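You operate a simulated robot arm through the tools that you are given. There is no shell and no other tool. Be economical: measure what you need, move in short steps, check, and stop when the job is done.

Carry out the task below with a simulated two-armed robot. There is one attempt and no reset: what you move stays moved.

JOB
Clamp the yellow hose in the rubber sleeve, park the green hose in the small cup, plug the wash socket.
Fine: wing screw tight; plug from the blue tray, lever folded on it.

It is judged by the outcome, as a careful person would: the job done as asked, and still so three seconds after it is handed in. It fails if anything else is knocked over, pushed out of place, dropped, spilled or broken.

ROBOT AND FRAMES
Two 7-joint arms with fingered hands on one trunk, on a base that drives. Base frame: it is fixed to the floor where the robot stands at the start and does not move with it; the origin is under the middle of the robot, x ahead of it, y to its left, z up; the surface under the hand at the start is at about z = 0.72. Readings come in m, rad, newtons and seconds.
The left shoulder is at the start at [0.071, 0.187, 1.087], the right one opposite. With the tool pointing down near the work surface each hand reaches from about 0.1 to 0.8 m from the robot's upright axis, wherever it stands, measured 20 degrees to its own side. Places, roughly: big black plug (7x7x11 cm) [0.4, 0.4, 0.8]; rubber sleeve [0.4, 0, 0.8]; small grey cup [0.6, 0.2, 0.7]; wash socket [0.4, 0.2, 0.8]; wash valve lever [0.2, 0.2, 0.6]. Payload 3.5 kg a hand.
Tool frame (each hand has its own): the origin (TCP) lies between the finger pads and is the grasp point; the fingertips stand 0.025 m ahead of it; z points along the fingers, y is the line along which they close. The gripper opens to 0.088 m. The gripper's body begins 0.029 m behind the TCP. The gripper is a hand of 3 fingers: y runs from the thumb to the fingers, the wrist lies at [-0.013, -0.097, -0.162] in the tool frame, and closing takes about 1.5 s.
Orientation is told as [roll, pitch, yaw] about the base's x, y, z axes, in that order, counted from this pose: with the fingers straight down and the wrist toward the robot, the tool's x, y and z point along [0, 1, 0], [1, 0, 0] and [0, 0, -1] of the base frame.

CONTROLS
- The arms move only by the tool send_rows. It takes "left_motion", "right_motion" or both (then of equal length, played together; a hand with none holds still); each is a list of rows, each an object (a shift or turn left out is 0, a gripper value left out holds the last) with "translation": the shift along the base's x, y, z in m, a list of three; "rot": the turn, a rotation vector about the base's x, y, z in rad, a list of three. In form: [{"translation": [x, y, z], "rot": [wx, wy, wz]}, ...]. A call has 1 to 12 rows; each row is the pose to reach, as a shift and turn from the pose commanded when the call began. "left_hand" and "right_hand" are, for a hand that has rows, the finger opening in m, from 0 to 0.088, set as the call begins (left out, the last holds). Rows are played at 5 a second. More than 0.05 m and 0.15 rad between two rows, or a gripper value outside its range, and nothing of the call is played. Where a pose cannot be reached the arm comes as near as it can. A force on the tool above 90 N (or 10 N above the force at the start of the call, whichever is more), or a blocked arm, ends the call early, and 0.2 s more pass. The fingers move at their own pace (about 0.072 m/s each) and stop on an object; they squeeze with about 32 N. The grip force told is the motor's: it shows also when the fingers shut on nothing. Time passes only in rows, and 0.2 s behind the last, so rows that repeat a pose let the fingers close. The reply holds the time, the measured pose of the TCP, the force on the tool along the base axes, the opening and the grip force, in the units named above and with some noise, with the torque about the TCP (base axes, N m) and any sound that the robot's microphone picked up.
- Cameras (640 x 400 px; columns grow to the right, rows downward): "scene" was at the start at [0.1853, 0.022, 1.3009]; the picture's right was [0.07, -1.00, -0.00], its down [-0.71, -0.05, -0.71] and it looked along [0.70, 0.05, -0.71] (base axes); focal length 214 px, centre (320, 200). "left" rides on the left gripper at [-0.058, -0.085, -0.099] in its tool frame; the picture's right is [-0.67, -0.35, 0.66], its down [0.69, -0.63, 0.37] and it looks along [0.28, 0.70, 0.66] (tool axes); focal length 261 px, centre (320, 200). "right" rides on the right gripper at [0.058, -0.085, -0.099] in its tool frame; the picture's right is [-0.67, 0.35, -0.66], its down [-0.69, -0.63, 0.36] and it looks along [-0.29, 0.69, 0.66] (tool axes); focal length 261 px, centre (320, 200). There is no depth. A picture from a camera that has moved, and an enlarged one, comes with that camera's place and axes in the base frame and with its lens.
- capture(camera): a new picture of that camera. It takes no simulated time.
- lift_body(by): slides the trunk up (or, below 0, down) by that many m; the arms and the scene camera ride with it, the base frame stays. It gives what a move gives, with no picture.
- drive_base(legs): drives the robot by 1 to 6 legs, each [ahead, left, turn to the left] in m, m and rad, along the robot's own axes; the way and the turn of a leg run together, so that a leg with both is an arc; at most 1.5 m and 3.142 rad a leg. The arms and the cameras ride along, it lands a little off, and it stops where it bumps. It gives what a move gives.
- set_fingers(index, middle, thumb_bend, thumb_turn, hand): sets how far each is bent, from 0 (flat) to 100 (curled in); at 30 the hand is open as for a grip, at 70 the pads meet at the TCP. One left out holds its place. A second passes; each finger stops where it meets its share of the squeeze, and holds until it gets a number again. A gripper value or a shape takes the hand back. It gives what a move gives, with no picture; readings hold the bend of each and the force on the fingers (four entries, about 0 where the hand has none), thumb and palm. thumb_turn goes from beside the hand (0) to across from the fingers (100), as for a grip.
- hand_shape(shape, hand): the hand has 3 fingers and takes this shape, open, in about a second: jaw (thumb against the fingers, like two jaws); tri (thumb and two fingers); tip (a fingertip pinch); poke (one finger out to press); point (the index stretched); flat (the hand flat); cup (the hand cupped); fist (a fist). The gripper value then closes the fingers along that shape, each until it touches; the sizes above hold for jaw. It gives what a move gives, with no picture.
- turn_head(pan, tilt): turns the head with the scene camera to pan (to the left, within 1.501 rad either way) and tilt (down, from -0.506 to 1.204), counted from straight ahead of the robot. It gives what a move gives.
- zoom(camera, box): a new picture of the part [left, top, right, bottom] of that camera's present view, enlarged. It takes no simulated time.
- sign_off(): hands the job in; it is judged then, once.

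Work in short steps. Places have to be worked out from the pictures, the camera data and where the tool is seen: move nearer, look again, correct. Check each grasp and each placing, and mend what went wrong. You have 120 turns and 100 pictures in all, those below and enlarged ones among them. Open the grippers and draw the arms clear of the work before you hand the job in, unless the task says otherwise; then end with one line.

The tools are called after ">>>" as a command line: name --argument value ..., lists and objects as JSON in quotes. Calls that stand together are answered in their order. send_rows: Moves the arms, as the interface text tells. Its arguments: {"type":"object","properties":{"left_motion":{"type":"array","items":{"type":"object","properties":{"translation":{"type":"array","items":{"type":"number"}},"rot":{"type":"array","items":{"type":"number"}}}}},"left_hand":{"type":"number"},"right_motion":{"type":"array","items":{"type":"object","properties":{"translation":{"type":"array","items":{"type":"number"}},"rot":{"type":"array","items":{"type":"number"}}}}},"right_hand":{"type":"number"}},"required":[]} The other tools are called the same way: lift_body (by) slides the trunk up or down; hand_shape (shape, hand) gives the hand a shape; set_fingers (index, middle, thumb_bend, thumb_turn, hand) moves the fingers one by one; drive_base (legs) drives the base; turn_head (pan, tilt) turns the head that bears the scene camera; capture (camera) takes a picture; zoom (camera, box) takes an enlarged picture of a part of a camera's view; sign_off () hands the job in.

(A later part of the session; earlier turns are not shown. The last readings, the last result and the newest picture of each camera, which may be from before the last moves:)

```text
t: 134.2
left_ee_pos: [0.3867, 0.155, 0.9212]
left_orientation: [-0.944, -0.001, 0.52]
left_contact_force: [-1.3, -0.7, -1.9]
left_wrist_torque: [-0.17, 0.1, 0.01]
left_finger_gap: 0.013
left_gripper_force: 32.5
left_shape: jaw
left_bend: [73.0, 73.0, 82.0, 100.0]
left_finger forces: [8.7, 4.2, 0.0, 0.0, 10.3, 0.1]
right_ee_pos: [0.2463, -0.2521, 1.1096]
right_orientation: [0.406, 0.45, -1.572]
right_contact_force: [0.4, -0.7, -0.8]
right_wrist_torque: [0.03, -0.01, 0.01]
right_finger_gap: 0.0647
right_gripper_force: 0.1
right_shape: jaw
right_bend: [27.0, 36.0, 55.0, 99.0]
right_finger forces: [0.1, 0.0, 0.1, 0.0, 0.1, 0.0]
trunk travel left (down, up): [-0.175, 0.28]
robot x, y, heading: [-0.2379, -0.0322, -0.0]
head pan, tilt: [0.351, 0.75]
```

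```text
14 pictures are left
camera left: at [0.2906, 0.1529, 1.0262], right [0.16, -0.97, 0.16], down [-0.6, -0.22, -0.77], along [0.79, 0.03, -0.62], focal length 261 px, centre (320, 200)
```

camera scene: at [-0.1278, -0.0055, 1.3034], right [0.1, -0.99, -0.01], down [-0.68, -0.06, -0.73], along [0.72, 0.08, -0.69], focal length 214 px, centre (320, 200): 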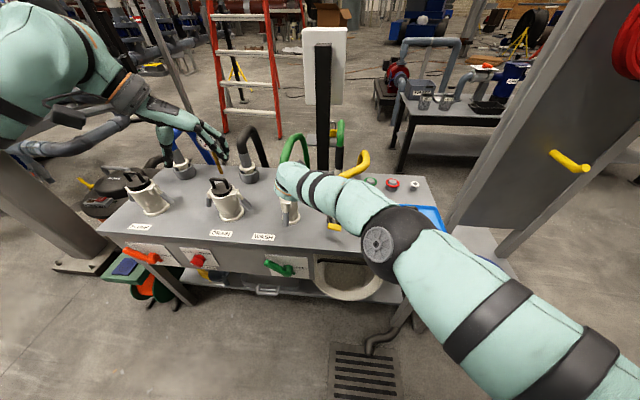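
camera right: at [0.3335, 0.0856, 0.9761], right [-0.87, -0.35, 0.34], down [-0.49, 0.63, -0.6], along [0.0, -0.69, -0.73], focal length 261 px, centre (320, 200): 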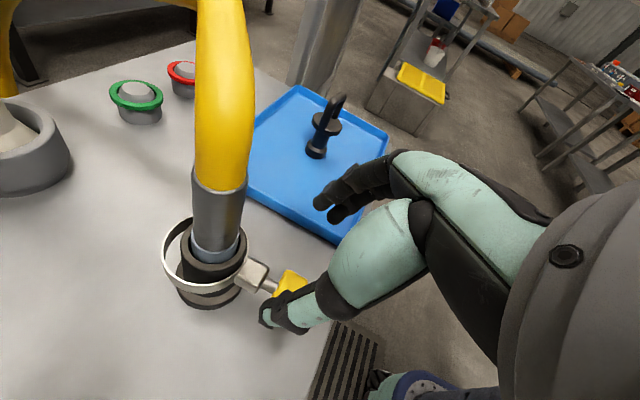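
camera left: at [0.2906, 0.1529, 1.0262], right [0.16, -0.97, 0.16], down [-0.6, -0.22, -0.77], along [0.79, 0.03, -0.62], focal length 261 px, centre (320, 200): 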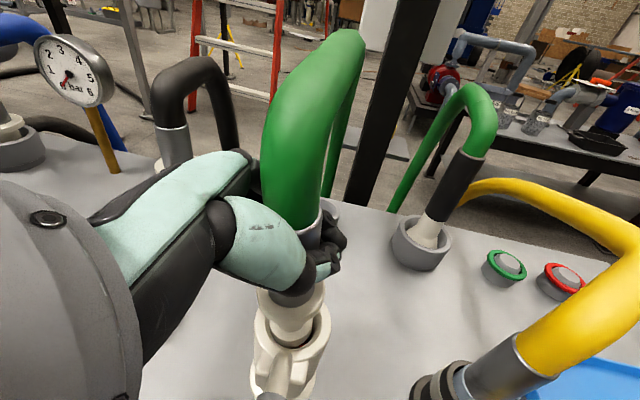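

The green hose end comes out freely. Lifting another 10 cm and checking the end.

>>> send_rows --left_motion '[{"translation": [0, 0, 0.02]}, {"translation": [0, 0, 0.04]}, {"translation": [0, 0, 0.06]}, {"translation": [0, 0, 0.08]}, {"translation": [0, 0, 0.1]}, {"translation": [0, 0, 0.1]}]'

>>> drive_base --legs '[[0.14, 0, 0]]'

>>> capture --camera "left"

>>> capture --camera "scene"

```text
t: 135.7
left_ee_pos: [0.387, 0.1564, 1.0202]
left_orientation: [-0.947, 0.0, 0.52]
left_contact_force: [-0.5, 0.4, -1.9]
left_wrist_torque: [0.02, 0.0, 0.04]
left_finger_gap: 0.0122
left_gripper_force: 32.5
left_shape: jaw
left_bend: [73.0, 73.0, 82.0, 100.0]
left_finger forces: [11.0, 0.1, 0.1, 0.1, 11.1, 0.0]
right_ee_pos: [0.2485, -0.2506, 1.1093]
right_orientation: [0.406, 0.451, -1.571]
right_contact_force: [-0.8, -0.5, -0.3]
right_wrist_torque: [0.01, -0.01, -0.01]
right_finger_gap: 0.0648
right_gripper_force: 0.1
right_shape: jaw
right_bend: [27.0, 36.0, 55.0, 99.0]
right_finger forces: [0.0, 0.1, 0.1, 0.0, 0.0, 0.1]
trunk travel left (down, up): [-0.175, 0.28]
robot x, y, heading: [-0.2387, -0.028, 0.002]
head pan, tilt: [0.351, 0.75]
```

```text
t: 137.0
left_ee_pos: [0.4579, 0.1818, 1.0234]
left_orientation: [-0.928, -0.011, 0.51]
left_contact_force: [0.6, 0.3, -1.1]
left_wrist_torque: [-0.04, 0.01, -0.01]
left_finger_gap: 0.0122
left_gripper_force: 31.8
left_shape: jaw
left_bend: [73.0, 73.0, 82.0, 100.0]
left_finger forces: [10.7, 0.0, 0.1, 0.0, 10.7, 0.0]
right_ee_pos: [0.3165, -0.2269, 1.1048]
right_orientation: [0.405, 0.468, -1.578]
right_contact_force: [0.9, 0.3, 0.2]
right_wrist_torque: [0.0, 0.06, 0.0]
right_finger_gap: 0.0648
right_gripper_force: 0.0
right_shape: jaw
right_bend: [27.0, 36.0, 55.0, 99.0]
right_finger forces: [0.2, 0.0, 0.0, 0.1, 0.0, 0.0]
trunk travel left (down, up): [-0.175, 0.28]
robot x, y, heading: [-0.1674, 0.016, -0.007]
head pan, tilt: [0.351, 0.75]
stopped in leg 1: the robot was blocked; the commanded pose is now the measured one
```

```text
13 pictures are left
camera left: at [0.3622, 0.1766, 1.128], right [0.15, -0.98, 0.14], down [-0.6, -0.2, -0.77], along [0.79, 0.03, -0.62], focal length 261 px, centre (320, 200)
```

left: 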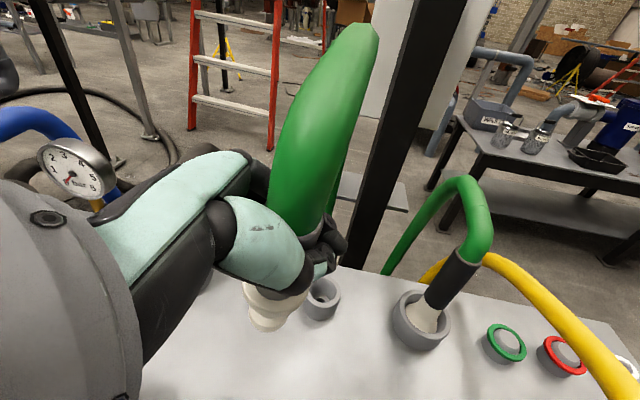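

```text
12 pictures are left
camera scene: at [-0.0165, 0.0424, 1.2914], right [0.33, -0.94, -0.07], down [-0.77, -0.23, -0.6], along [0.55, 0.25, -0.8], focal length 214 px, centre (320, 200)
```

scene: 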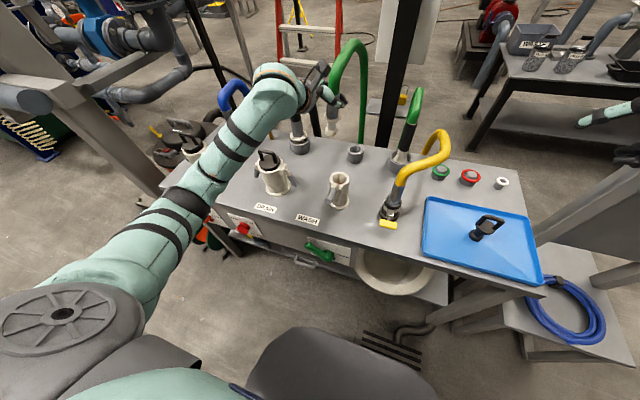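

The base bumped short at x≈-0.167 but the cup is reachable. The hose end leans ~10° (tip toward +x,+y); I'll correct the tilt and move above the cup.

>>> send_rows --left_motion '[{"translation": [0.03, -0.008, 0], "rot": [-0.04, 0.05, 0]}, {"translation": [0.06, -0.016, -0.01], "rot": [-0.08, 0.1, 0]}, {"translation": [0.09, -0.024, -0.025], "rot": [-0.11, 0.14, 0]}, {"translation": [0.12, -0.03, -0.04], "rot": [-0.11, 0.14, 0]}, {"translation": [0.13, -0.032, -0.06], "rot": [-0.11, 0.14, 0]}, {"translation": [0.13, -0.032, -0.06], "rot": [-0.11, 0.14, 0]}]'

>>> capture --camera "left"

>>> zoom --camera "scene" --box '[290, 80, 430, 200]'

```text
t: 138.4
left_ee_pos: [0.5963, 0.152, 0.9578]
left_orientation: [-0.957, 0.174, 0.509]
left_contact_force: [-0.3, 1.0, -1.5]
left_wrist_torque: [-0.03, 0.02, -0.01]
left_finger_gap: 0.012
left_gripper_force: 31.9
left_shape: jaw
left_bend: [73.0, 73.0, 82.0, 100.0]
left_finger forces: [10.1, 0.0, 0.1, 0.0, 10.0, 0.1]
right_ee_pos: [0.3244, -0.2225, 1.1015]
right_orientation: [0.399, 0.463, -1.583]
right_contact_force: [-0.9, 0.3, -0.7]
right_wrist_torque: [0.03, -0.01, -0.01]
right_finger_gap: 0.0649
right_gripper_force: 0.0
right_shape: jaw
right_bend: [27.0, 36.0, 55.0, 99.0]
right_finger forces: [0.1, 0.1, 0.1, 0.0, 0.0, 0.0]
trunk travel left (down, up): [-0.175, 0.28]
robot x, y, heading: [-0.1689, 0.0169, -0.006]
head pan, tilt: [0.351, 0.75]
```

```text
11 pictures are left
camera left: at [0.5171, 0.1623, 1.0756], right [0.17, -0.96, 0.23], down [-0.7, -0.28, -0.65], along [0.69, -0.05, -0.72], focal length 261 px, centre (320, 200)
```

left: 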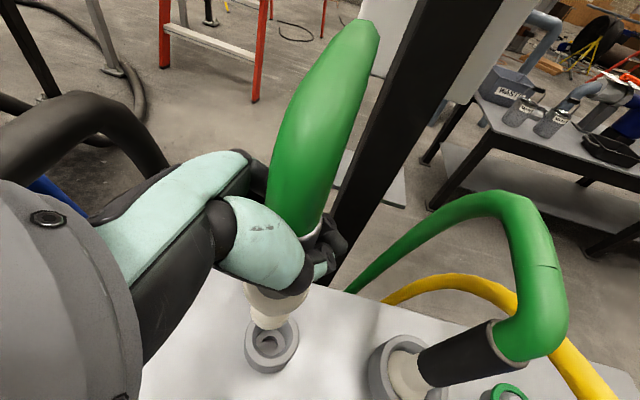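

```text
3.33 times, centred on (360, 140) of scene
camera zoom: at [0.0031, 0.058, 1.2884], right [0.33, -0.94, -0.06], down [-0.78, -0.24, -0.58], along [0.53, 0.24, -0.81], focal length 715 px, centre (187, 400)
```

zoom: 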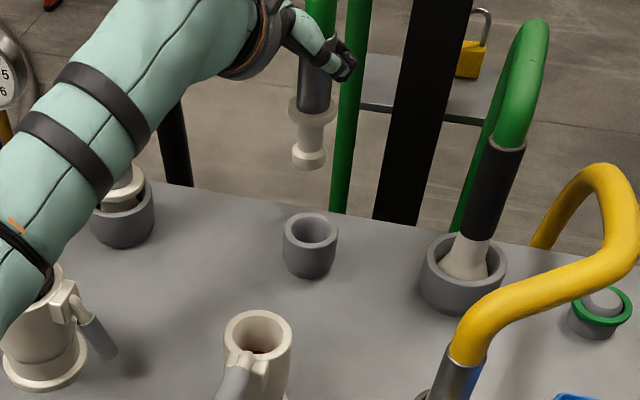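

Tip (0.587,0.166,0.860), cup (0.589,0.158,0.768), nearly vertical. Shifting -y 8 mm and lowering to just inside the rim, then on to contact.

>>> send_rows --left_motion '[{"translation": [0.001, -0.008, -0.02]}, {"translation": [0.001, -0.008, -0.045]}, {"translation": [0.001, -0.008, -0.07]}, {"translation": [0.001, -0.008, -0.085]}, {"translation": [0.001, -0.008, -0.095]}, {"translation": [0.001, -0.008, -0.095]}]'

>>> zoom --camera "scene" --box '[310, 100, 410, 180]'

```text
t: 139.8
left_ee_pos: [0.5985, 0.1435, 0.8616]
left_orientation: [-0.956, 0.172, 0.507]
left_contact_force: [0.3, -0.2, -1.7]
left_wrist_torque: [-0.04, 0.02, 0.01]
left_finger_gap: 0.0124
left_gripper_force: 32.4
left_shape: jaw
left_bend: [73.0, 73.0, 82.0, 100.0]
left_finger forces: [9.7, 0.3, 0.0, 0.0, 9.6, 0.1]
right_ee_pos: [0.3248, -0.2212, 1.1019]
right_orientation: [0.4, 0.465, -1.584]
right_contact_force: [-0.3, 0.4, -0.2]
right_wrist_torque: [-0.01, 0.0, -0.01]
right_finger_gap: 0.0649
right_gripper_force: 0.1
right_shape: jaw
right_bend: [27.0, 36.0, 55.0, 99.0]
right_finger forces: [0.0, 0.1, 0.1, 0.0, 0.0, 0.1]
trunk travel left (down, up): [-0.175, 0.28]
robot x, y, heading: [-0.1677, 0.016, -0.009]
head pan, tilt: [0.351, 0.75]
```

```text
5.00 times, centred on (360, 140) of scene
camera zoom: at [0.0028, 0.0573, 1.2885], right [0.33, -0.94, -0.06], down [-0.78, -0.23, -0.58], along [0.53, 0.24, -0.81], focal length 1072 px, centre (120, 500)
```

zoom: 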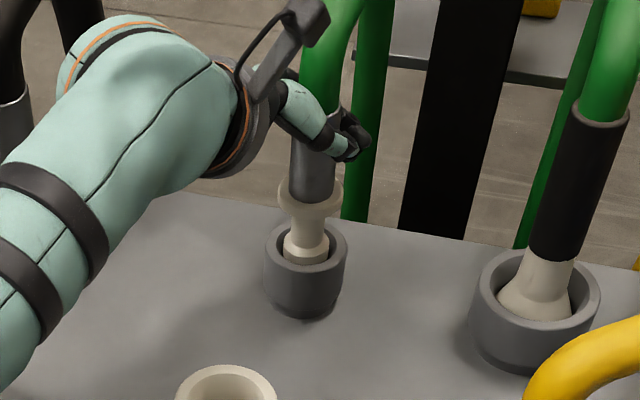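

The end is entering the cup, centred. Lowering until it rests.

>>> send_rows --left_motion '[{"translation": [0, 0, -0.01]}, {"translation": [0, 0, -0.02]}, {"translation": [0, 0, -0.03]}, {"translation": [0, 0, -0.036]}, {"translation": [0, 0, -0.036]}]'

```text
t: 141.0
left_ee_pos: [0.5982, 0.1432, 0.8293]
left_orientation: [-0.959, 0.17, 0.508]
left_contact_force: [2.6, -1.9, 11.9]
left_wrist_torque: [0.14, 0.04, 0.0]
left_finger_gap: 0.0116
left_gripper_force: 32.2
left_shape: jaw
left_bend: [73.0, 73.0, 83.0, 100.0]
left_finger forces: [8.3, 0.0, 0.0, 0.0, 7.5, 0.1]
right_ee_pos: [0.3233, -0.2222, 1.1027]
right_orientation: [0.401, 0.462, -1.581]
right_contact_force: [0.6, -0.2, 0.5]
right_wrist_torque: [-0.01, -0.01, 0.02]
right_finger_gap: 0.065
right_gripper_force: 0.0
right_shape: jaw
right_bend: [27.0, 36.0, 55.0, 99.0]
right_finger forces: [0.1, 0.1, 0.0, 0.0, 0.0, 0.1]
trunk travel left (down, up): [-0.175, 0.28]
robot x, y, heading: [-0.1673, 0.0184, -0.005]
head pan, tilt: [0.351, 0.75]
```

Seated with 12 N. Opening and withdrawing along the approach, then up and back.

>>> send_rows --left_motion '[{}, {}, {}, {}, {}, {"translation": [-0.01, 0.022, 0.017]}, {"translation": [-0.022, 0.046, 0.036]}, {"translation": [-0.034, 0.066, 0.055]}, {"translation": [-0.06, 0.07, 0.085]}, {"translation": [-0.09, 0.075, 0.115]}, {"translation": [-0.12, 0.08, 0.145]}, {"translation": [-0.12, 0.08, 0.145]}]' --left_hand 0.088

>>> turn_head --pan -0.1 --tilt 0.7

>>> capture --camera "scene"

```text
t: 143.6
left_ee_pos: [0.4784, 0.2219, 0.9716]
left_orientation: [-0.956, 0.173, 0.507]
left_contact_force: [0.2, 0.3, -0.2]
left_wrist_torque: [-0.01, 0.0, 0.01]
left_finger_gap: 0.0879
left_gripper_force: 0.0
left_shape: jaw
left_bend: [30.0, 30.0, 30.0, 98.0]
left_finger forces: [0.1, 0.0, 0.0, 0.1, 0.1, 0.0]
right_ee_pos: [0.3226, -0.2226, 1.102]
right_orientation: [0.399, 0.465, -1.582]
right_contact_force: [0.8, -0.3, -0.2]
right_wrist_torque: [0.0, -0.04, 0.0]
right_finger_gap: 0.065
right_gripper_force: 0.0
right_shape: jaw
right_bend: [27.0, 36.0, 55.0, 99.0]
right_finger forces: [0.0, 0.0, 0.0, 0.0, 0.0, 0.1]
trunk travel left (down, up): [-0.175, 0.28]
robot x, y, heading: [-0.1661, 0.0146, -0.01]
head pan, tilt: [0.351, 0.75]
```

```text
t: 144.5
left_ee_pos: [0.4773, 0.2217, 0.972]
left_orientation: [-0.958, 0.174, 0.508]
left_contact_force: [-0.5, 0.2, 0.9]
left_wrist_torque: [0.02, 0.02, 0.01]
left_finger_gap: 0.0877
left_gripper_force: 0.0
left_shape: jaw
left_bend: [30.0, 30.0, 30.0, 98.0]
left_finger forces: [0.1, 0.0, 0.0, 0.0, 0.0, 0.0]
right_ee_pos: [0.3226, -0.2225, 1.1018]
right_orientation: [0.4, 0.465, -1.582]
right_contact_force: [0.1, -0.1, 0.1]
right_wrist_torque: [0.0, 0.03, -0.01]
right_finger_gap: 0.0645
right_gripper_force: 0.1
right_shape: jaw
right_bend: [27.0, 36.0, 55.0, 99.0]
right_finger forces: [0.1, 0.1, 0.0, 0.0, 0.1, 0.0]
trunk travel left (down, up): [-0.175, 0.28]
robot x, y, heading: [-0.17, 0.0154, -0.008]
head pan, tilt: [-0.099, 0.7]
```

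```text
8 pictures are left
camera scene: at [0.0096, 0.0204, 1.2917], right [-0.1, -0.99, 0.03], down [-0.78, 0.06, -0.62], along [0.61, -0.09, -0.79], focal length 214 px, centre (320, 200)
```

scene: 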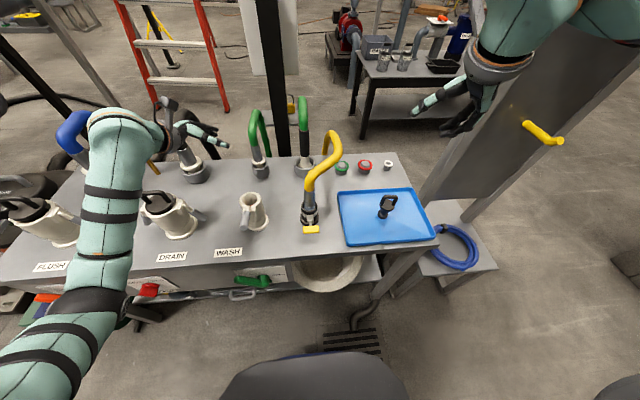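

The green hose stands in the cup. Eight pictures remain, so I'll be sparing. Now the tray plug at about (0.370,-0.229): right hand unwinds to fingers-down above it; left hand moves aside.

>>> send_rows --right_motion '[{"translation": [0.004, 0, -0.005], "rot": [-0.052, -0.004, 0.125]}, {"translation": [0.008, 0, -0.01], "rot": [-0.104, -0.008, 0.249]}, {"translation": [0.012, 0, -0.015], "rot": [-0.156, -0.011, 0.374]}, {"translation": [0.016, 0, -0.02], "rot": [-0.208, -0.015, 0.498]}, {"translation": [0.02, 0, -0.025], "rot": [-0.26, -0.019, 0.623]}, {"translation": [0.024, 0, -0.03], "rot": [-0.312, -0.023, 0.748]}, {"translation": [0.028, 0, -0.035], "rot": [-0.365, -0.026, 0.872]}, {"translation": [0.032, 0, -0.04], "rot": [-0.417, -0.03, 0.997]}, {"translation": [0.036, -0.002, -0.05], "rot": [-0.469, -0.034, 1.122]}, {"translation": [0.04, -0.004, -0.06], "rot": [-0.521, -0.038, 1.246]}, {"translation": [0.044, -0.005, -0.08], "rot": [-0.573, -0.041, 1.371]}, {"translation": [0.047, -0.006, -0.1], "rot": [-0.625, -0.045, 1.495]}]' --left_motion '[{"translation": [-0.02, 0.01, 0.02]}, {"translation": [-0.04, 0.02, 0.04]}, {"translation": [-0.06, 0.03, 0.06]}, {"translation": [-0.08, 0.05, 0.08]}, {"translation": [-0.1, 0.07, 0.1]}, {"translation": [-0.12, 0.09, 0.12]}, {"translation": [-0.15, 0.11, 0.13]}, {"translation": [-0.18, 0.13, 0.13]}, {"translation": [-0.2, 0.15, 0.13]}, {"translation": [-0.22, 0.17, 0.13]}, {"translation": [-0.22, 0.17, 0.13]}, {"translation": [-0.22, 0.17, 0.13]}]' --right_hand 0.06

>>> send_rows --right_motion '[{"translation": [0, 0, -0.02], "rot": [-0.05, -0.004, 0.125]}, {"translation": [0, 0, -0.06], "rot": [-0.05, -0.004, 0.125]}, {"translation": [0, 0, -0.09], "rot": [-0.05, -0.004, 0.125]}, {"translation": [0, 0, -0.09], "rot": [-0.05, -0.004, 0.125]}]'

>>> capture --camera "right"

```text
t: 147.1
left_ee_pos: [0.2557, 0.3948, 1.1022]
left_orientation: [-0.954, 0.174, 0.508]
left_contact_force: [0.8, 0.3, -1.0]
left_wrist_torque: [0.01, -0.01, -0.01]
left_finger_gap: 0.0875
left_gripper_force: 0.2
left_shape: jaw
left_bend: [30.0, 30.0, 30.0, 98.0]
left_finger forces: [0.0, 0.0, 0.0, 0.0, 0.0, 0.0]
right_ee_pos: [0.3716, -0.2278, 1.0022]
right_orientation: [0.051, 0.003, -0.122]
right_contact_force: [-0.1, -0.2, 0.2]
right_wrist_torque: [0.01, 0.01, 0.02]
right_finger_gap: 0.0603
right_gripper_force: 0.0
right_shape: jaw
right_bend: [28.0, 37.0, 59.0, 99.0]
right_finger forces: [0.0, 0.0, 0.1, 0.0, 0.1, 0.0]
trunk travel left (down, up): [-0.175, 0.28]
robot x, y, heading: [-0.1659, 0.0141, -0.009]
head pan, tilt: [-0.099, 0.7]
```

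```text
t: 148.1
left_ee_pos: [0.2554, 0.3952, 1.103]
left_orientation: [-0.955, 0.172, 0.509]
left_contact_force: [0.2, -0.5, -0.7]
left_wrist_torque: [0.03, -0.01, -0.02]
left_finger_gap: 0.0873
left_gripper_force: 0.1
left_shape: jaw
left_bend: [30.0, 30.0, 30.0, 98.0]
left_finger forces: [0.1, 0.1, 0.0, 0.0, 0.0, 0.0]
right_ee_pos: [0.3704, -0.2251, 0.9122]
right_orientation: [0.0, 0.0, -0.002]
right_contact_force: [0.0, -1.2, 0.6]
right_wrist_torque: [-0.01, 0.0, 0.02]
right_finger_gap: 0.0601
right_gripper_force: 0.0
right_shape: jaw
right_bend: [28.0, 38.0, 59.0, 99.0]
right_finger forces: [0.1, 0.0, 0.0, 0.0, 0.1, 0.0]
trunk travel left (down, up): [-0.175, 0.28]
robot x, y, heading: [-0.1677, 0.0148, -0.012]
head pan, tilt: [-0.099, 0.7]
```

```text
7 pictures are left
camera right: at [0.2863, -0.1672, 1.0098], right [0.35, -0.67, 0.66], down [-0.63, -0.68, -0.37], along [0.7, -0.29, -0.66], focal length 261 px, centre (320, 200)
```

right: 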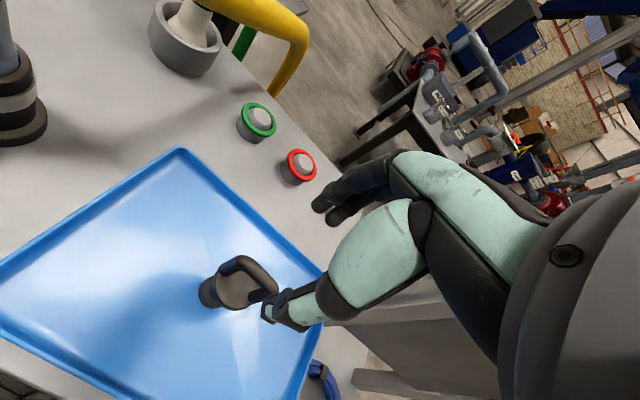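

Plug refined to (0.375,-0.235), handle bar along y, so a pinch along x fits. Descend, close, and lift slightly.

>>> send_rows --right_motion '[{"translation": [0.003, -0.01, -0.03]}, {"translation": [0.004, -0.01, -0.06]}, {"translation": [0.004, -0.01, -0.085]}, {"translation": [0.004, -0.01, -0.102]}, {"translation": [0.004, -0.01, -0.102]}]'

>>> send_rows --right_motion '[{}, {}, {}, {}, {}, {}, {}]' --right_hand 0.0

>>> send_rows --right_motion '[{"translation": [0, 0, 0.02]}, {"translation": [0, 0, 0.05]}, {"translation": [0, 0, 0.09]}, {"translation": [0, 0, 0.13]}, {"translation": [0, 0, 0.17]}, {"translation": [0, 0, 0.2]}, {"translation": [0, 0, 0.2]}]'

>>> capture --camera "right"

```text
t: 149.3
left_ee_pos: [0.2563, 0.3949, 1.1025]
left_orientation: [-0.956, 0.174, 0.508]
left_contact_force: [-0.3, 0.7, -0.3]
left_wrist_torque: [-0.04, -0.01, -0.01]
left_finger_gap: 0.0876
left_gripper_force: 0.1
left_shape: jaw
left_bend: [30.0, 30.0, 30.0, 98.0]
left_finger forces: [0.0, 0.1, 0.0, 0.1, 0.0, 0.0]
right_ee_pos: [0.3754, -0.2365, 0.8106]
right_orientation: [0.001, -0.001, -0.001]
right_contact_force: [0.5, -0.6, -0.2]
right_wrist_torque: [0.03, -0.01, 0.02]
right_finger_gap: 0.0605
right_gripper_force: 0.0
right_shape: jaw
right_bend: [28.0, 38.0, 59.0, 99.0]
right_finger forces: [0.0, 0.1, 0.0, 0.1, 0.0, 0.0]
trunk travel left (down, up): [-0.175, 0.28]
robot x, y, heading: [-0.1676, 0.0211, -0.008]
head pan, tilt: [-0.099, 0.7]
```

```text
t: 150.9
left_ee_pos: [0.256, 0.3955, 1.1022]
left_orientation: [-0.958, 0.174, 0.507]
left_contact_force: [0.5, -0.2, 0.3]
left_wrist_torque: [-0.02, 0.01, 0.0]
left_finger_gap: 0.0877
left_gripper_force: 0.0
left_shape: jaw
left_bend: [30.0, 30.0, 30.0, 98.0]
left_finger forces: [0.1, 0.0, 0.0, 0.1, 0.0, 0.1]
right_ee_pos: [0.3749, -0.2379, 0.8104]
right_orientation: [0.0, -0.002, -0.001]
right_contact_force: [0.3, -0.7, -0.7]
right_wrist_torque: [-0.02, -0.02, 0.0]
right_finger_gap: 0.0
right_gripper_force: 32.3
right_shape: jaw
right_bend: [70.0, 70.0, 66.0, 100.0]
right_finger forces: [4.6, 0.0, 0.0, 0.0, 4.4, 0.1]
trunk travel left (down, up): [-0.175, 0.28]
robot x, y, heading: [-0.1687, 0.0165, -0.008]
head pan, tilt: [-0.099, 0.7]
```

```text
t: 152.5
left_ee_pos: [0.2565, 0.3959, 1.1022]
left_orientation: [-0.956, 0.173, 0.507]
left_contact_force: [0.3, -0.3, -0.2]
left_wrist_torque: [0.0, 0.01, 0.0]
left_finger_gap: 0.088
left_gripper_force: 0.0
left_shape: jaw
left_bend: [30.0, 30.0, 30.0, 98.0]
left_finger forces: [0.0, 0.0, 0.1, 0.0, 0.1, 0.0]
right_ee_pos: [0.3753, -0.2388, 1.0103]
right_orientation: [0.0, -0.001, -0.003]
right_contact_force: [-0.2, 0.5, 0.2]
right_wrist_torque: [-0.01, 0.01, 0.0]
right_finger_gap: 0.0
right_gripper_force: 32.1
right_shape: jaw
right_bend: [70.0, 70.0, 66.0, 100.0]
right_finger forces: [3.1, 0.0, 0.0, 0.0, 3.1, 0.0]
trunk travel left (down, up): [-0.175, 0.28]
robot x, y, heading: [-0.1694, 0.0144, -0.009]
head pan, tilt: [-0.099, 0.7]
```

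```text
6 pictures are left
camera right: at [0.2917, -0.179, 1.1086], right [0.35, -0.67, 0.66], down [-0.63, -0.68, -0.37], along [0.69, -0.29, -0.66], focal length 261 px, centre (320, 200)
```

right: 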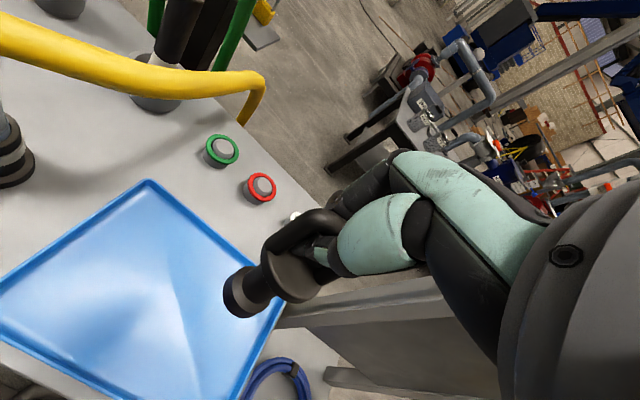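

The plug came up, but the digits closed inside the loop, so it hangs tilted. I'll set it back on the tray, press it upright, and re-grip higher, on the bar itself.

>>> send_rows --right_motion '[{"translation": [0, 0, -0.045]}, {"translation": [0, 0, -0.09]}, {"translation": [0, 0, -0.135]}, {"translation": [0, 0, -0.165]}, {"translation": [0, 0, -0.185]}, {"translation": [0, 0, -0.195]}, {"translation": [0, 0, -0.202]}, {"translation": [0, 0, -0.207]}, {"translation": [0, 0, -0.207]}]'

>>> zoom --camera "right" --box '[200, 180, 420, 360]'

```text
t: 154.5
left_ee_pos: [0.2532, 0.3968, 1.1034]
left_orientation: [-0.96, 0.171, 0.508]
left_contact_force: [0.0, 0.0, -0.1]
left_wrist_torque: [0.02, -0.03, -0.03]
left_finger_gap: 0.0876
left_gripper_force: 0.0
left_shape: jaw
left_bend: [30.0, 30.0, 30.0, 98.0]
left_finger forces: [0.1, 0.0, 0.0, 0.1, 0.1, 0.0]
right_ee_pos: [0.3726, -0.2361, 0.8068]
right_orientation: [-0.001, -0.013, -0.002]
right_contact_force: [4.2, -0.1, 33.4]
right_wrist_torque: [-0.03, -0.16, 0.0]
right_finger_gap: 0.0
right_gripper_force: 31.7
right_shape: jaw
right_bend: [70.0, 70.0, 67.0, 100.0]
right_finger forces: [1.4, 0.0, 0.0, 0.0, 2.1, 0.0]
trunk travel left (down, up): [-0.175, 0.28]
robot x, y, heading: [-0.17, 0.0118, -0.01]
head pan, tilt: [-0.099, 0.7]
```

```text
2.22 times, centred on (310, 270) of right
camera zoom: at [0.2887, -0.1775, 0.9052], right [0.34, -0.67, 0.66], down [-0.63, -0.69, -0.37], along [0.7, -0.29, -0.65], focal length 579 px, centre (342, 44)
```

zoom: 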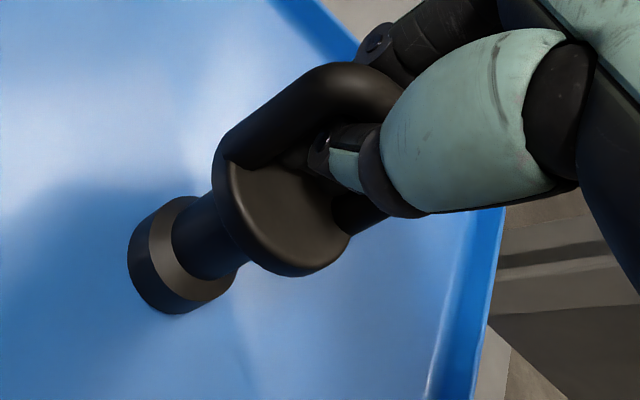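

Pressed upright (33 N on the disc). Open, rise 2 cm so the tips are level with the bar, close, and check.

>>> send_rows --right_motion '[{"translation": [0, 0, 0.003]}, {"translation": [0, 0, 0.003]}, {"translation": [0, 0, 0.003]}, {"translation": [0, 0, 0.012]}, {"translation": [0, 0, 0.021]}, {"translation": [0, 0, 0.021]}]' --right_hand 0.05

>>> send_rows --right_motion '[{}, {}, {}, {}, {}, {}, {}]' --right_hand 0.0

```text
t: 155.9
left_ee_pos: [0.2561, 0.3958, 1.1022]
left_orientation: [-0.956, 0.175, 0.508]
left_contact_force: [-0.1, -0.5, 0.2]
left_wrist_torque: [-0.02, 0.01, 0.0]
left_finger_gap: 0.0877
left_gripper_force: 0.0
left_shape: jaw
left_bend: [30.0, 30.0, 30.0, 98.0]
left_finger forces: [0.0, 0.0, 0.1, 0.1, 0.0, 0.1]
right_ee_pos: [0.3724, -0.2382, 0.824]
right_orientation: [0.001, -0.002, -0.001]
right_contact_force: [-0.6, -0.8, 0.0]
right_wrist_torque: [0.01, 0.04, -0.02]
right_finger_gap: 0.0499
right_gripper_force: 0.0
right_shape: jaw
right_bend: [74.0, 42.0, 66.0, 100.0]
right_finger forces: [0.0, 0.1, 0.0, 0.0, 0.0, 0.0]
trunk travel left (down, up): [-0.175, 0.28]
robot x, y, heading: [-0.1685, 0.0157, -0.006]
head pan, tilt: [-0.099, 0.7]
```

```text
t: 157.5
left_ee_pos: [0.2553, 0.3951, 1.1028]
left_orientation: [-0.956, 0.173, 0.508]
left_contact_force: [0.3, 0.3, 0.0]
left_wrist_torque: [-0.01, 0.01, -0.01]
left_finger_gap: 0.0876
left_gripper_force: 0.0
left_shape: jaw
left_bend: [30.0, 30.0, 30.0, 98.0]
left_finger forces: [0.0, 0.0, 0.1, 0.0, 0.0, 0.1]
right_ee_pos: [0.3744, -0.238, 0.8238]
right_orientation: [0.001, -0.002, -0.002]
right_contact_force: [-0.4, -0.2, -0.3]
right_wrist_torque: [0.01, -0.01, 0.01]
right_finger_gap: 0.0002
right_gripper_force: 31.7
right_shape: jaw
right_bend: [70.0, 70.0, 73.0, 100.0]
right_finger forces: [8.1, 2.9, 0.0, 0.1, 1.9, 0.0]
trunk travel left (down, up): [-0.175, 0.28]
robot x, y, heading: [-0.1674, 0.0194, -0.004]
head pan, tilt: [-0.099, 0.7]
```

The readings are ambiguous (gap 0); one look is warranted.

>>> zoom --camera "right" --box '[200, 180, 420, 360]'

```text
2.22 times, centred on (310, 270) of right
camera zoom: at [0.2901, -0.1789, 0.9219], right [0.35, -0.67, 0.66], down [-0.63, -0.68, -0.37], along [0.7, -0.29, -0.66], focal length 579 px, centre (342, 44)
```

zoom: 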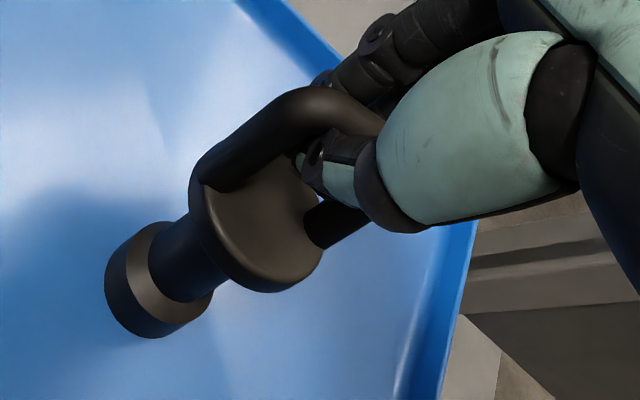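

The plug stands upright with the digits around the bar. Lifting it and carrying it in front of the yellow hose (x≈0.26) to the wash socket.

>>> send_rows --right_motion '[{"translation": [0, 0, 0.02]}, {"translation": [0, 0, 0.06]}, {"translation": [0, 0, 0.1]}, {"translation": [0, 0, 0.14]}, {"translation": [0, 0, 0.18]}, {"translation": [-0.02, 0, 0.2]}, {"translation": [-0.06, 0.01, 0.2]}, {"translation": [-0.1, 0.03, 0.2]}, {"translation": [-0.115, 0.07, 0.2]}, {"translation": [-0.115, 0.11, 0.2]}, {"translation": [-0.115, 0.15, 0.2]}, {"translation": [-0.115, 0.19, 0.2]}]'

>>> send_rows --right_motion '[{"translation": [0, 0.04, 0]}, {"translation": [0, 0.08, 0]}, {"translation": [0, 0.12, 0]}, {"translation": [0, 0.16, 0]}, {"translation": [0.02, 0.19, 0]}, {"translation": [0.06, 0.2, 0]}, {"translation": [0.1, 0.203, 0]}, {"translation": [0.128, 0.204, 0]}, {"translation": [0.128, 0.204, 0]}]'

>>> capture --camera "left"

```text
t: 160.1
left_ee_pos: [0.2575, 0.3967, 1.1018]
left_orientation: [-0.958, 0.174, 0.506]
left_contact_force: [0.1, -0.3, 0.1]
left_wrist_torque: [0.01, 0.02, 0.01]
left_finger_gap: 0.0877
left_gripper_force: 0.1
left_shape: jaw
left_bend: [30.0, 30.0, 30.0, 98.0]
left_finger forces: [0.0, 0.0, 0.0, 0.1, 0.0, 0.1]
right_ee_pos: [0.2589, -0.0474, 1.0254]
right_orientation: [-0.001, -0.003, -0.003]
right_contact_force: [0.2, -0.2, 0.4]
right_wrist_torque: [0.0, -0.02, 0.01]
right_finger_gap: 0.0002
right_gripper_force: 32.0
right_shape: jaw
right_bend: [70.0, 70.0, 73.0, 100.0]
right_finger forces: [6.1, 1.5, 0.1, 0.0, 4.1, 0.0]
trunk travel left (down, up): [-0.175, 0.28]
robot x, y, heading: [-0.167, 0.014, -0.008]
head pan, tilt: [-0.099, 0.7]
```

```text
t: 162.1
left_ee_pos: [0.2562, 0.395, 1.1022]
left_orientation: [-0.956, 0.173, 0.509]
left_contact_force: [-0.1, -0.2, -0.3]
left_wrist_torque: [0.0, 0.01, 0.0]
left_finger_gap: 0.0877
left_gripper_force: 0.1
left_shape: jaw
left_bend: [30.0, 30.0, 30.0, 98.0]
left_finger forces: [0.2, 0.0, 0.1, 0.1, 0.1, 0.1]
right_ee_pos: [0.39, 0.1553, 1.0246]
right_orientation: [0.0, -0.001, -0.003]
right_contact_force: [0.3, -0.3, 0.1]
right_wrist_torque: [0.0, -0.02, 0.01]
right_finger_gap: 0.0002
right_gripper_force: 32.3
right_shape: jaw
right_bend: [70.0, 70.0, 73.0, 100.0]
right_finger forces: [6.0, 1.4, 0.0, 0.0, 4.5, 0.0]
trunk travel left (down, up): [-0.175, 0.28]
robot x, y, heading: [-0.1652, 0.0121, -0.009]
head pan, tilt: [-0.099, 0.7]
```

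```text
3 pictures are left
camera left: at [0.1764, 0.4046, 1.2201], right [0.17, -0.96, 0.23], down [-0.7, -0.28, -0.65], along [0.69, -0.05, -0.72], focal length 261 px, centre (320, 200)
```

left: 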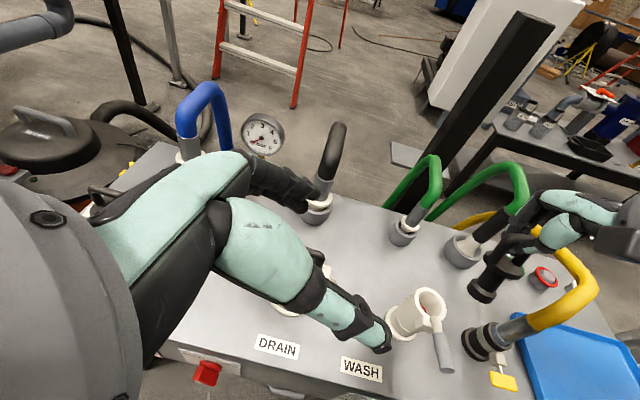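

The plug is held but leans ~16° (base toward the robot). Tilting the hand forward 0.28 rad to make it upright, centring over the socket (0.3875,0.158), and lowering to just above the rim.

>>> send_rows --right_motion '[{"translation": [0.001, 0.001, 0], "rot": [0, -0.1, 0]}, {"translation": [0.002, 0.002, 0], "rot": [0, -0.2, 0]}, {"translation": [0.003, 0.003, -0.02], "rot": [0, -0.28, 0]}, {"translation": [0.003, 0.003, -0.05], "rot": [0, -0.28, 0]}, {"translation": [0.003, 0.003, -0.08], "rot": [0, -0.28, 0]}, {"translation": [0.003, 0.003, -0.08], "rot": [0, -0.28, 0]}]'

>>> capture --camera "right"

```text
t: 163.5
left_ee_pos: [0.2565, 0.3956, 1.1021]
left_orientation: [-0.954, 0.172, 0.509]
left_contact_force: [0.6, 1.2, -0.4]
left_wrist_torque: [0.0, 0.0, 0.02]
left_finger_gap: 0.0876
left_gripper_force: 0.0
left_shape: jaw
left_bend: [30.0, 30.0, 30.0, 98.0]
left_finger forces: [0.0, 0.0, 0.0, 0.1, 0.0, 0.1]
right_ee_pos: [0.39, 0.1582, 0.9442]
right_orientation: [0.003, -0.282, -0.002]
right_contact_force: [0.2, 0.1, -1.2]
right_wrist_torque: [0.0, 0.02, 0.0]
right_finger_gap: 0.0001
right_gripper_force: 32.1
right_shape: jaw
right_bend: [70.0, 70.0, 73.0, 100.0]
right_finger forces: [5.5, 1.2, 0.1, 0.1, 4.8, 0.0]
trunk travel left (down, up): [-0.175, 0.28]
robot x, y, heading: [-0.168, 0.0177, -0.008]
head pan, tilt: [-0.099, 0.7]
```

```text
2 pictures are left
camera right: at [0.2832, 0.217, 1.0148], right [0.15, -0.67, 0.73], down [-0.5, -0.68, -0.53], along [0.85, -0.29, -0.44], focal length 261 px, centre (320, 200)
```

right: 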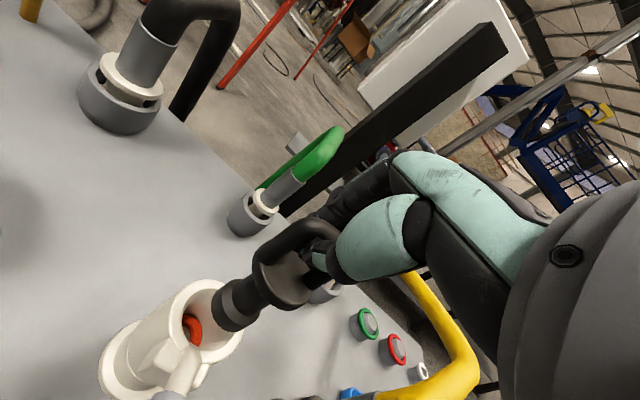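

The plug is parallel to and in line with the socket. Lowering gently with force watch.

>>> send_rows --right_motion '[{"translation": [0, 0, -0.01]}, {"translation": [0, 0, -0.02]}, {"translation": [0, 0, -0.03]}, {"translation": [0, 0, -0.04]}, {"translation": [0, 0, -0.04]}]'

```text
t: 164.7
left_ee_pos: [0.2554, 0.3947, 1.1015]
left_orientation: [-0.957, 0.173, 0.509]
left_contact_force: [-0.2, 0.0, 0.2]
left_wrist_torque: [0.0, -0.01, 0.02]
left_finger_gap: 0.0876
left_gripper_force: 0.1
left_shape: jaw
left_bend: [30.0, 30.0, 30.0, 98.0]
left_finger forces: [0.0, 0.0, 0.0, 0.1, 0.0, 0.0]
right_ee_pos: [0.3957, 0.1545, 0.9066]
right_orientation: [0.008, -0.282, -0.011]
right_contact_force: [0.3, 0.2, -0.1]
right_wrist_torque: [0.04, 0.04, 0.0]
right_finger_gap: 0.0
right_gripper_force: 31.7
right_shape: jaw
right_bend: [70.0, 70.0, 73.0, 100.0]
right_finger forces: [5.7, 1.5, 0.0, 0.0, 4.5, 0.1]
trunk travel left (down, up): [-0.175, 0.28]
robot x, y, heading: [-0.1679, 0.0159, -0.006]
head pan, tilt: [-0.099, 0.7]
```

No force: it has entered. Continuing down until seated.

>>> send_rows --right_motion '[{"translation": [0, 0, -0.008]}, {"translation": [0, 0, -0.016]}, {"translation": [0, 0, -0.024]}, {"translation": [0, 0, -0.032]}, {"translation": [0, 0, -0.038]}, {"translation": [0, 0, -0.038]}]'

```text
t: 166.1
left_ee_pos: [0.2553, 0.395, 1.1038]
left_orientation: [-0.96, 0.171, 0.506]
left_contact_force: [-0.2, 0.7, 0.6]
left_wrist_torque: [0.0, -0.04, 0.03]
left_finger_gap: 0.0877
left_gripper_force: 0.0
left_shape: jaw
left_bend: [30.0, 30.0, 30.0, 98.0]
left_finger forces: [0.0, 0.0, 0.1, 0.0, 0.0, 0.1]
right_ee_pos: [0.4019, 0.1501, 0.8742]
right_orientation: [0.019, -0.288, -0.034]
right_contact_force: [4.4, 1.9, 15.4]
right_wrist_torque: [0.17, -0.19, 0.0]
right_finger_gap: 0.0
right_gripper_force: 32.6
right_shape: jaw
right_bend: [70.0, 70.0, 73.0, 100.0]
right_finger forces: [0.1, 0.0, 0.0, 0.0, 0.0, 0.0]
trunk travel left (down, up): [-0.175, 0.28]
robot x, y, heading: [-0.1713, 0.0152, -0.004]
head pan, tilt: [-0.099, 0.7]
```

Contact at 15 N with the disc top at ~0.85, about the rim. Pressing slightly more to ensure it's fully seated.

>>> send_rows --right_motion '[{"translation": [-0.003, 0.002, -0.005]}, {"translation": [-0.005, 0.003, -0.01]}, {"translation": [-0.005, 0.003, -0.01]}]'

```text
t: 166.9
left_ee_pos: [0.2542, 0.3951, 1.1046]
left_orientation: [-0.959, 0.172, 0.507]
left_contact_force: [0.6, -0.9, 0.0]
left_wrist_torque: [0.03, 0.01, -0.03]
left_finger_gap: 0.0875
left_gripper_force: 0.0
left_shape: jaw
left_bend: [30.0, 30.0, 30.0, 98.0]
left_finger forces: [0.1, 0.1, 0.0, 0.0, 0.1, 0.0]
right_ee_pos: [0.4066, 0.1465, 0.8717]
right_orientation: [0.032, -0.299, -0.06]
right_contact_force: [6.0, 2.9, 25.0]
right_wrist_torque: [0.21, -0.32, -0.02]
right_finger_gap: 0.0
right_gripper_force: 32.1
right_shape: jaw
right_bend: [70.0, 70.0, 73.0, 100.0]
right_finger forces: [37.3, 0.1, 0.0, 0.1, 0.1, 0.0]
trunk travel left (down, up): [-0.175, 0.28]
robot x, y, heading: [-0.1633, 0.016, -0.006]
head pan, tilt: [-0.099, 0.7]
```

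Seated (25 N, no further travel). Opening fully and withdrawing upward and to the right.

>>> send_rows --right_motion '[{"translation": [0, 0, 0.006]}, {"translation": [0, 0, 0.008]}, {"translation": [0, 0, 0.008]}, {"translation": [0, 0, 0.008]}, {"translation": [0, 0, 0.008]}, {"translation": [0, 0, 0.008]}]' --right_hand 0.088

>>> send_rows --right_motion '[{"translation": [-0.002, 0, 0.01]}, {"translation": [-0.006, 0, 0.025]}, {"translation": [-0.014, 0, 0.055]}, {"translation": [-0.026, 0, 0.095]}, {"translation": [-0.04, -0.01, 0.13]}, {"translation": [-0.075, -0.04, 0.14]}, {"translation": [-0.11, -0.07, 0.15]}, {"translation": [-0.12, -0.11, 0.15]}, {"translation": [-0.12, -0.155, 0.15]}, {"translation": [-0.12, -0.2, 0.15]}, {"translation": [-0.12, -0.24, 0.15]}, {"translation": [-0.12, -0.28, 0.15]}]'

>>> zoom --camera "scene" --box '[190, 120, 350, 240]'

```text
t: 168.3
left_ee_pos: [0.2544, 0.3936, 1.105]
left_orientation: [-0.955, 0.172, 0.507]
left_contact_force: [0.1, 0.2, -0.3]
left_wrist_torque: [-0.02, -0.03, -0.03]
left_finger_gap: 0.0878
left_gripper_force: 0.0
left_shape: jaw
left_bend: [30.0, 30.0, 30.0, 98.0]
left_finger forces: [0.1, 0.1, 0.1, 0.1, 0.1, 0.0]
right_ee_pos: [0.4007, 0.1432, 0.8682]
right_orientation: [0.025, -0.275, -0.059]
right_contact_force: [10.0, -4.4, 35.5]
right_wrist_torque: [-0.02, -0.52, -0.07]
right_finger_gap: 0.0498
right_gripper_force: 0.1
right_shape: jaw
right_bend: [30.0, 30.0, 75.0, 100.0]
right_finger forces: [0.1, 0.1, 0.0, 0.0, 39.1, 0.0]
trunk travel left (down, up): [-0.175, 0.28]
robot x, y, heading: [-0.1673, 0.0152, -0.007]
head pan, tilt: [-0.099, 0.7]
```

```text
t: 169.2
left_ee_pos: [0.2555, 0.3823, 1.1044]
left_orientation: [-0.946, 0.169, 0.508]
left_contact_force: [-0.8, -0.2, 1.0]
left_wrist_torque: [-0.01, 0.0, 0.06]
left_finger_gap: 0.0877
left_gripper_force: 0.1
left_shape: jaw
left_bend: [30.0, 30.0, 30.0, 98.0]
left_finger forces: [0.0, 0.0, 0.0, 0.0, 0.0, 0.1]
right_ee_pos: [0.3543, 0.1239, 0.8794]
right_orientation: [0.001, -0.135, -0.053]
right_contact_force: [-0.3, -0.7, -0.7]
right_wrist_torque: [0.04, 0.02, -0.01]
right_finger_gap: 0.0877
right_gripper_force: 0.1
right_shape: jaw
right_bend: [30.0, 30.0, 30.0, 98.0]
right_finger forces: [0.0, 0.1, 0.0, 0.0, 0.0, 0.0]
trunk travel left (down, up): [-0.175, 0.28]
robot x, y, heading: [-0.1679, 0.0187, -0.009]
head pan, tilt: [-0.099, 0.7]
stopped in row 4 (right hand): the arm was blocked; the commanded pose is now the measured one
```

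```text
3.33 times, centred on (270, 180) of scene
camera zoom: at [0.0103, 0.0194, 1.2906], right [-0.11, -0.99, 0.03], down [-0.78, 0.06, -0.62], along [0.61, -0.09, -0.79], focal length 715 px, centre (487, 267)
```

zoom: 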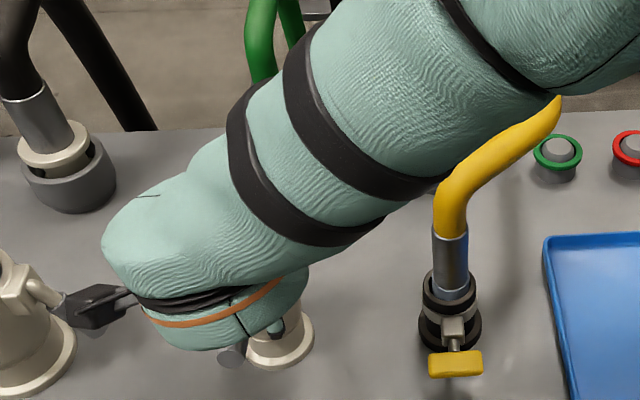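

The withdrawal was blocked part way, but the fingers are open now. Trying a small pure lift first.

>>> send_rows --right_motion '[{"translation": [0, 0, 0.01]}, {"translation": [0, 0, 0.025]}, {"translation": [0, 0, 0.04]}]'

```text
t: 170.0
left_ee_pos: [0.2565, 0.3844, 1.1052]
left_orientation: [-0.948, 0.167, 0.509]
left_contact_force: [-0.6, -0.6, 0.4]
left_wrist_torque: [0.02, 0.0, 0.0]
left_finger_gap: 0.0878
left_gripper_force: 0.1
left_shape: jaw
left_bend: [30.0, 30.0, 30.0, 98.0]
left_finger forces: [0.0, 0.1, 0.0, 0.1, 0.0, 0.0]
right_ee_pos: [0.3548, 0.1279, 0.9188]
right_orientation: [-0.003, -0.136, -0.052]
right_contact_force: [-0.6, 0.3, -0.4]
right_wrist_torque: [0.01, 0.01, -0.01]
right_finger_gap: 0.0877
right_gripper_force: 0.0
right_shape: jaw
right_bend: [30.0, 30.0, 30.0, 98.0]
right_finger forces: [0.0, 0.1, 0.1, 0.0, 0.0, 0.0]
trunk travel left (down, up): [-0.175, 0.28]
robot x, y, heading: [-0.1694, 0.0136, -0.002]
head pan, tilt: [-0.099, 0.7]
```

Free again; the hand rose without load. Retreating the right hand high, then to the right.

>>> send_rows --right_motion '[{"translation": [-0.01, 0, 0.04]}, {"translation": [-0.02, 0, 0.08]}, {"translation": [-0.04, 0, 0.12]}, {"translation": [-0.07, -0.02, 0.15]}, {"translation": [-0.08, -0.06, 0.16]}, {"translation": [-0.08, -0.1, 0.17]}, {"translation": [-0.08, -0.145, 0.17]}, {"translation": [-0.08, -0.19, 0.17]}, {"translation": [-0.08, -0.235, 0.17]}, {"translation": [-0.08, -0.28, 0.17]}, {"translation": [-0.08, -0.32, 0.17]}, {"translation": [-0.08, -0.35, 0.17]}]'

```text
t: 172.6
left_ee_pos: [0.2557, 0.3835, 1.106]
left_orientation: [-0.949, 0.167, 0.509]
left_contact_force: [-0.3, 0.3, 0.0]
left_wrist_torque: [0.01, 0.0, -0.02]
left_finger_gap: 0.0877
left_gripper_force: 0.0
left_shape: jaw
left_bend: [30.0, 30.0, 30.0, 98.0]
left_finger forces: [0.1, 0.0, 0.1, 0.0, 0.1, 0.1]
right_ee_pos: [0.2752, -0.2253, 1.0901]
right_orientation: [-0.001, -0.138, -0.053]
right_contact_force: [-0.8, 0.6, 0.6]
right_wrist_torque: [0.02, -0.02, 0.02]
right_finger_gap: 0.0877
right_gripper_force: 0.0
right_shape: jaw
right_bend: [30.0, 30.0, 30.0, 98.0]
right_finger forces: [0.1, 0.0, 0.0, 0.0, 0.0, 0.1]
trunk travel left (down, up): [-0.175, 0.28]
robot x, y, heading: [-0.1682, 0.0152, -0.007]
head pan, tilt: [-0.099, 0.7]
```

One picture left: using it now to verify plug, lever and clamp before folding the lever.

>>> zoom --camera "scene" --box '[210, 130, 350, 250]'

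```text
3.33 times, centred on (280, 190) of scene
camera zoom: at [0.009, 0.0195, 1.2918], right [-0.1, -0.99, 0.03], down [-0.78, 0.06, -0.62], along [0.61, -0.09, -0.78], focal length 715 px, centre (453, 233)
```

zoom: 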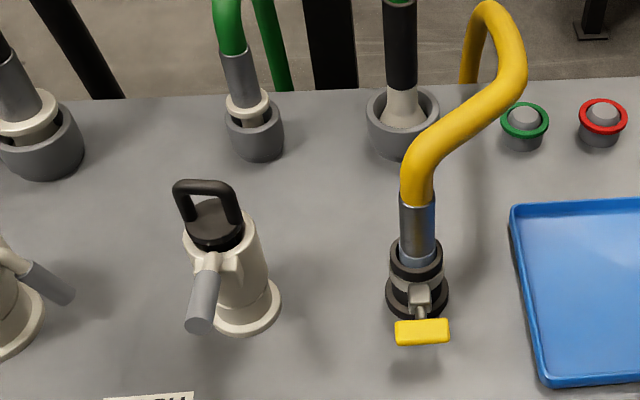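

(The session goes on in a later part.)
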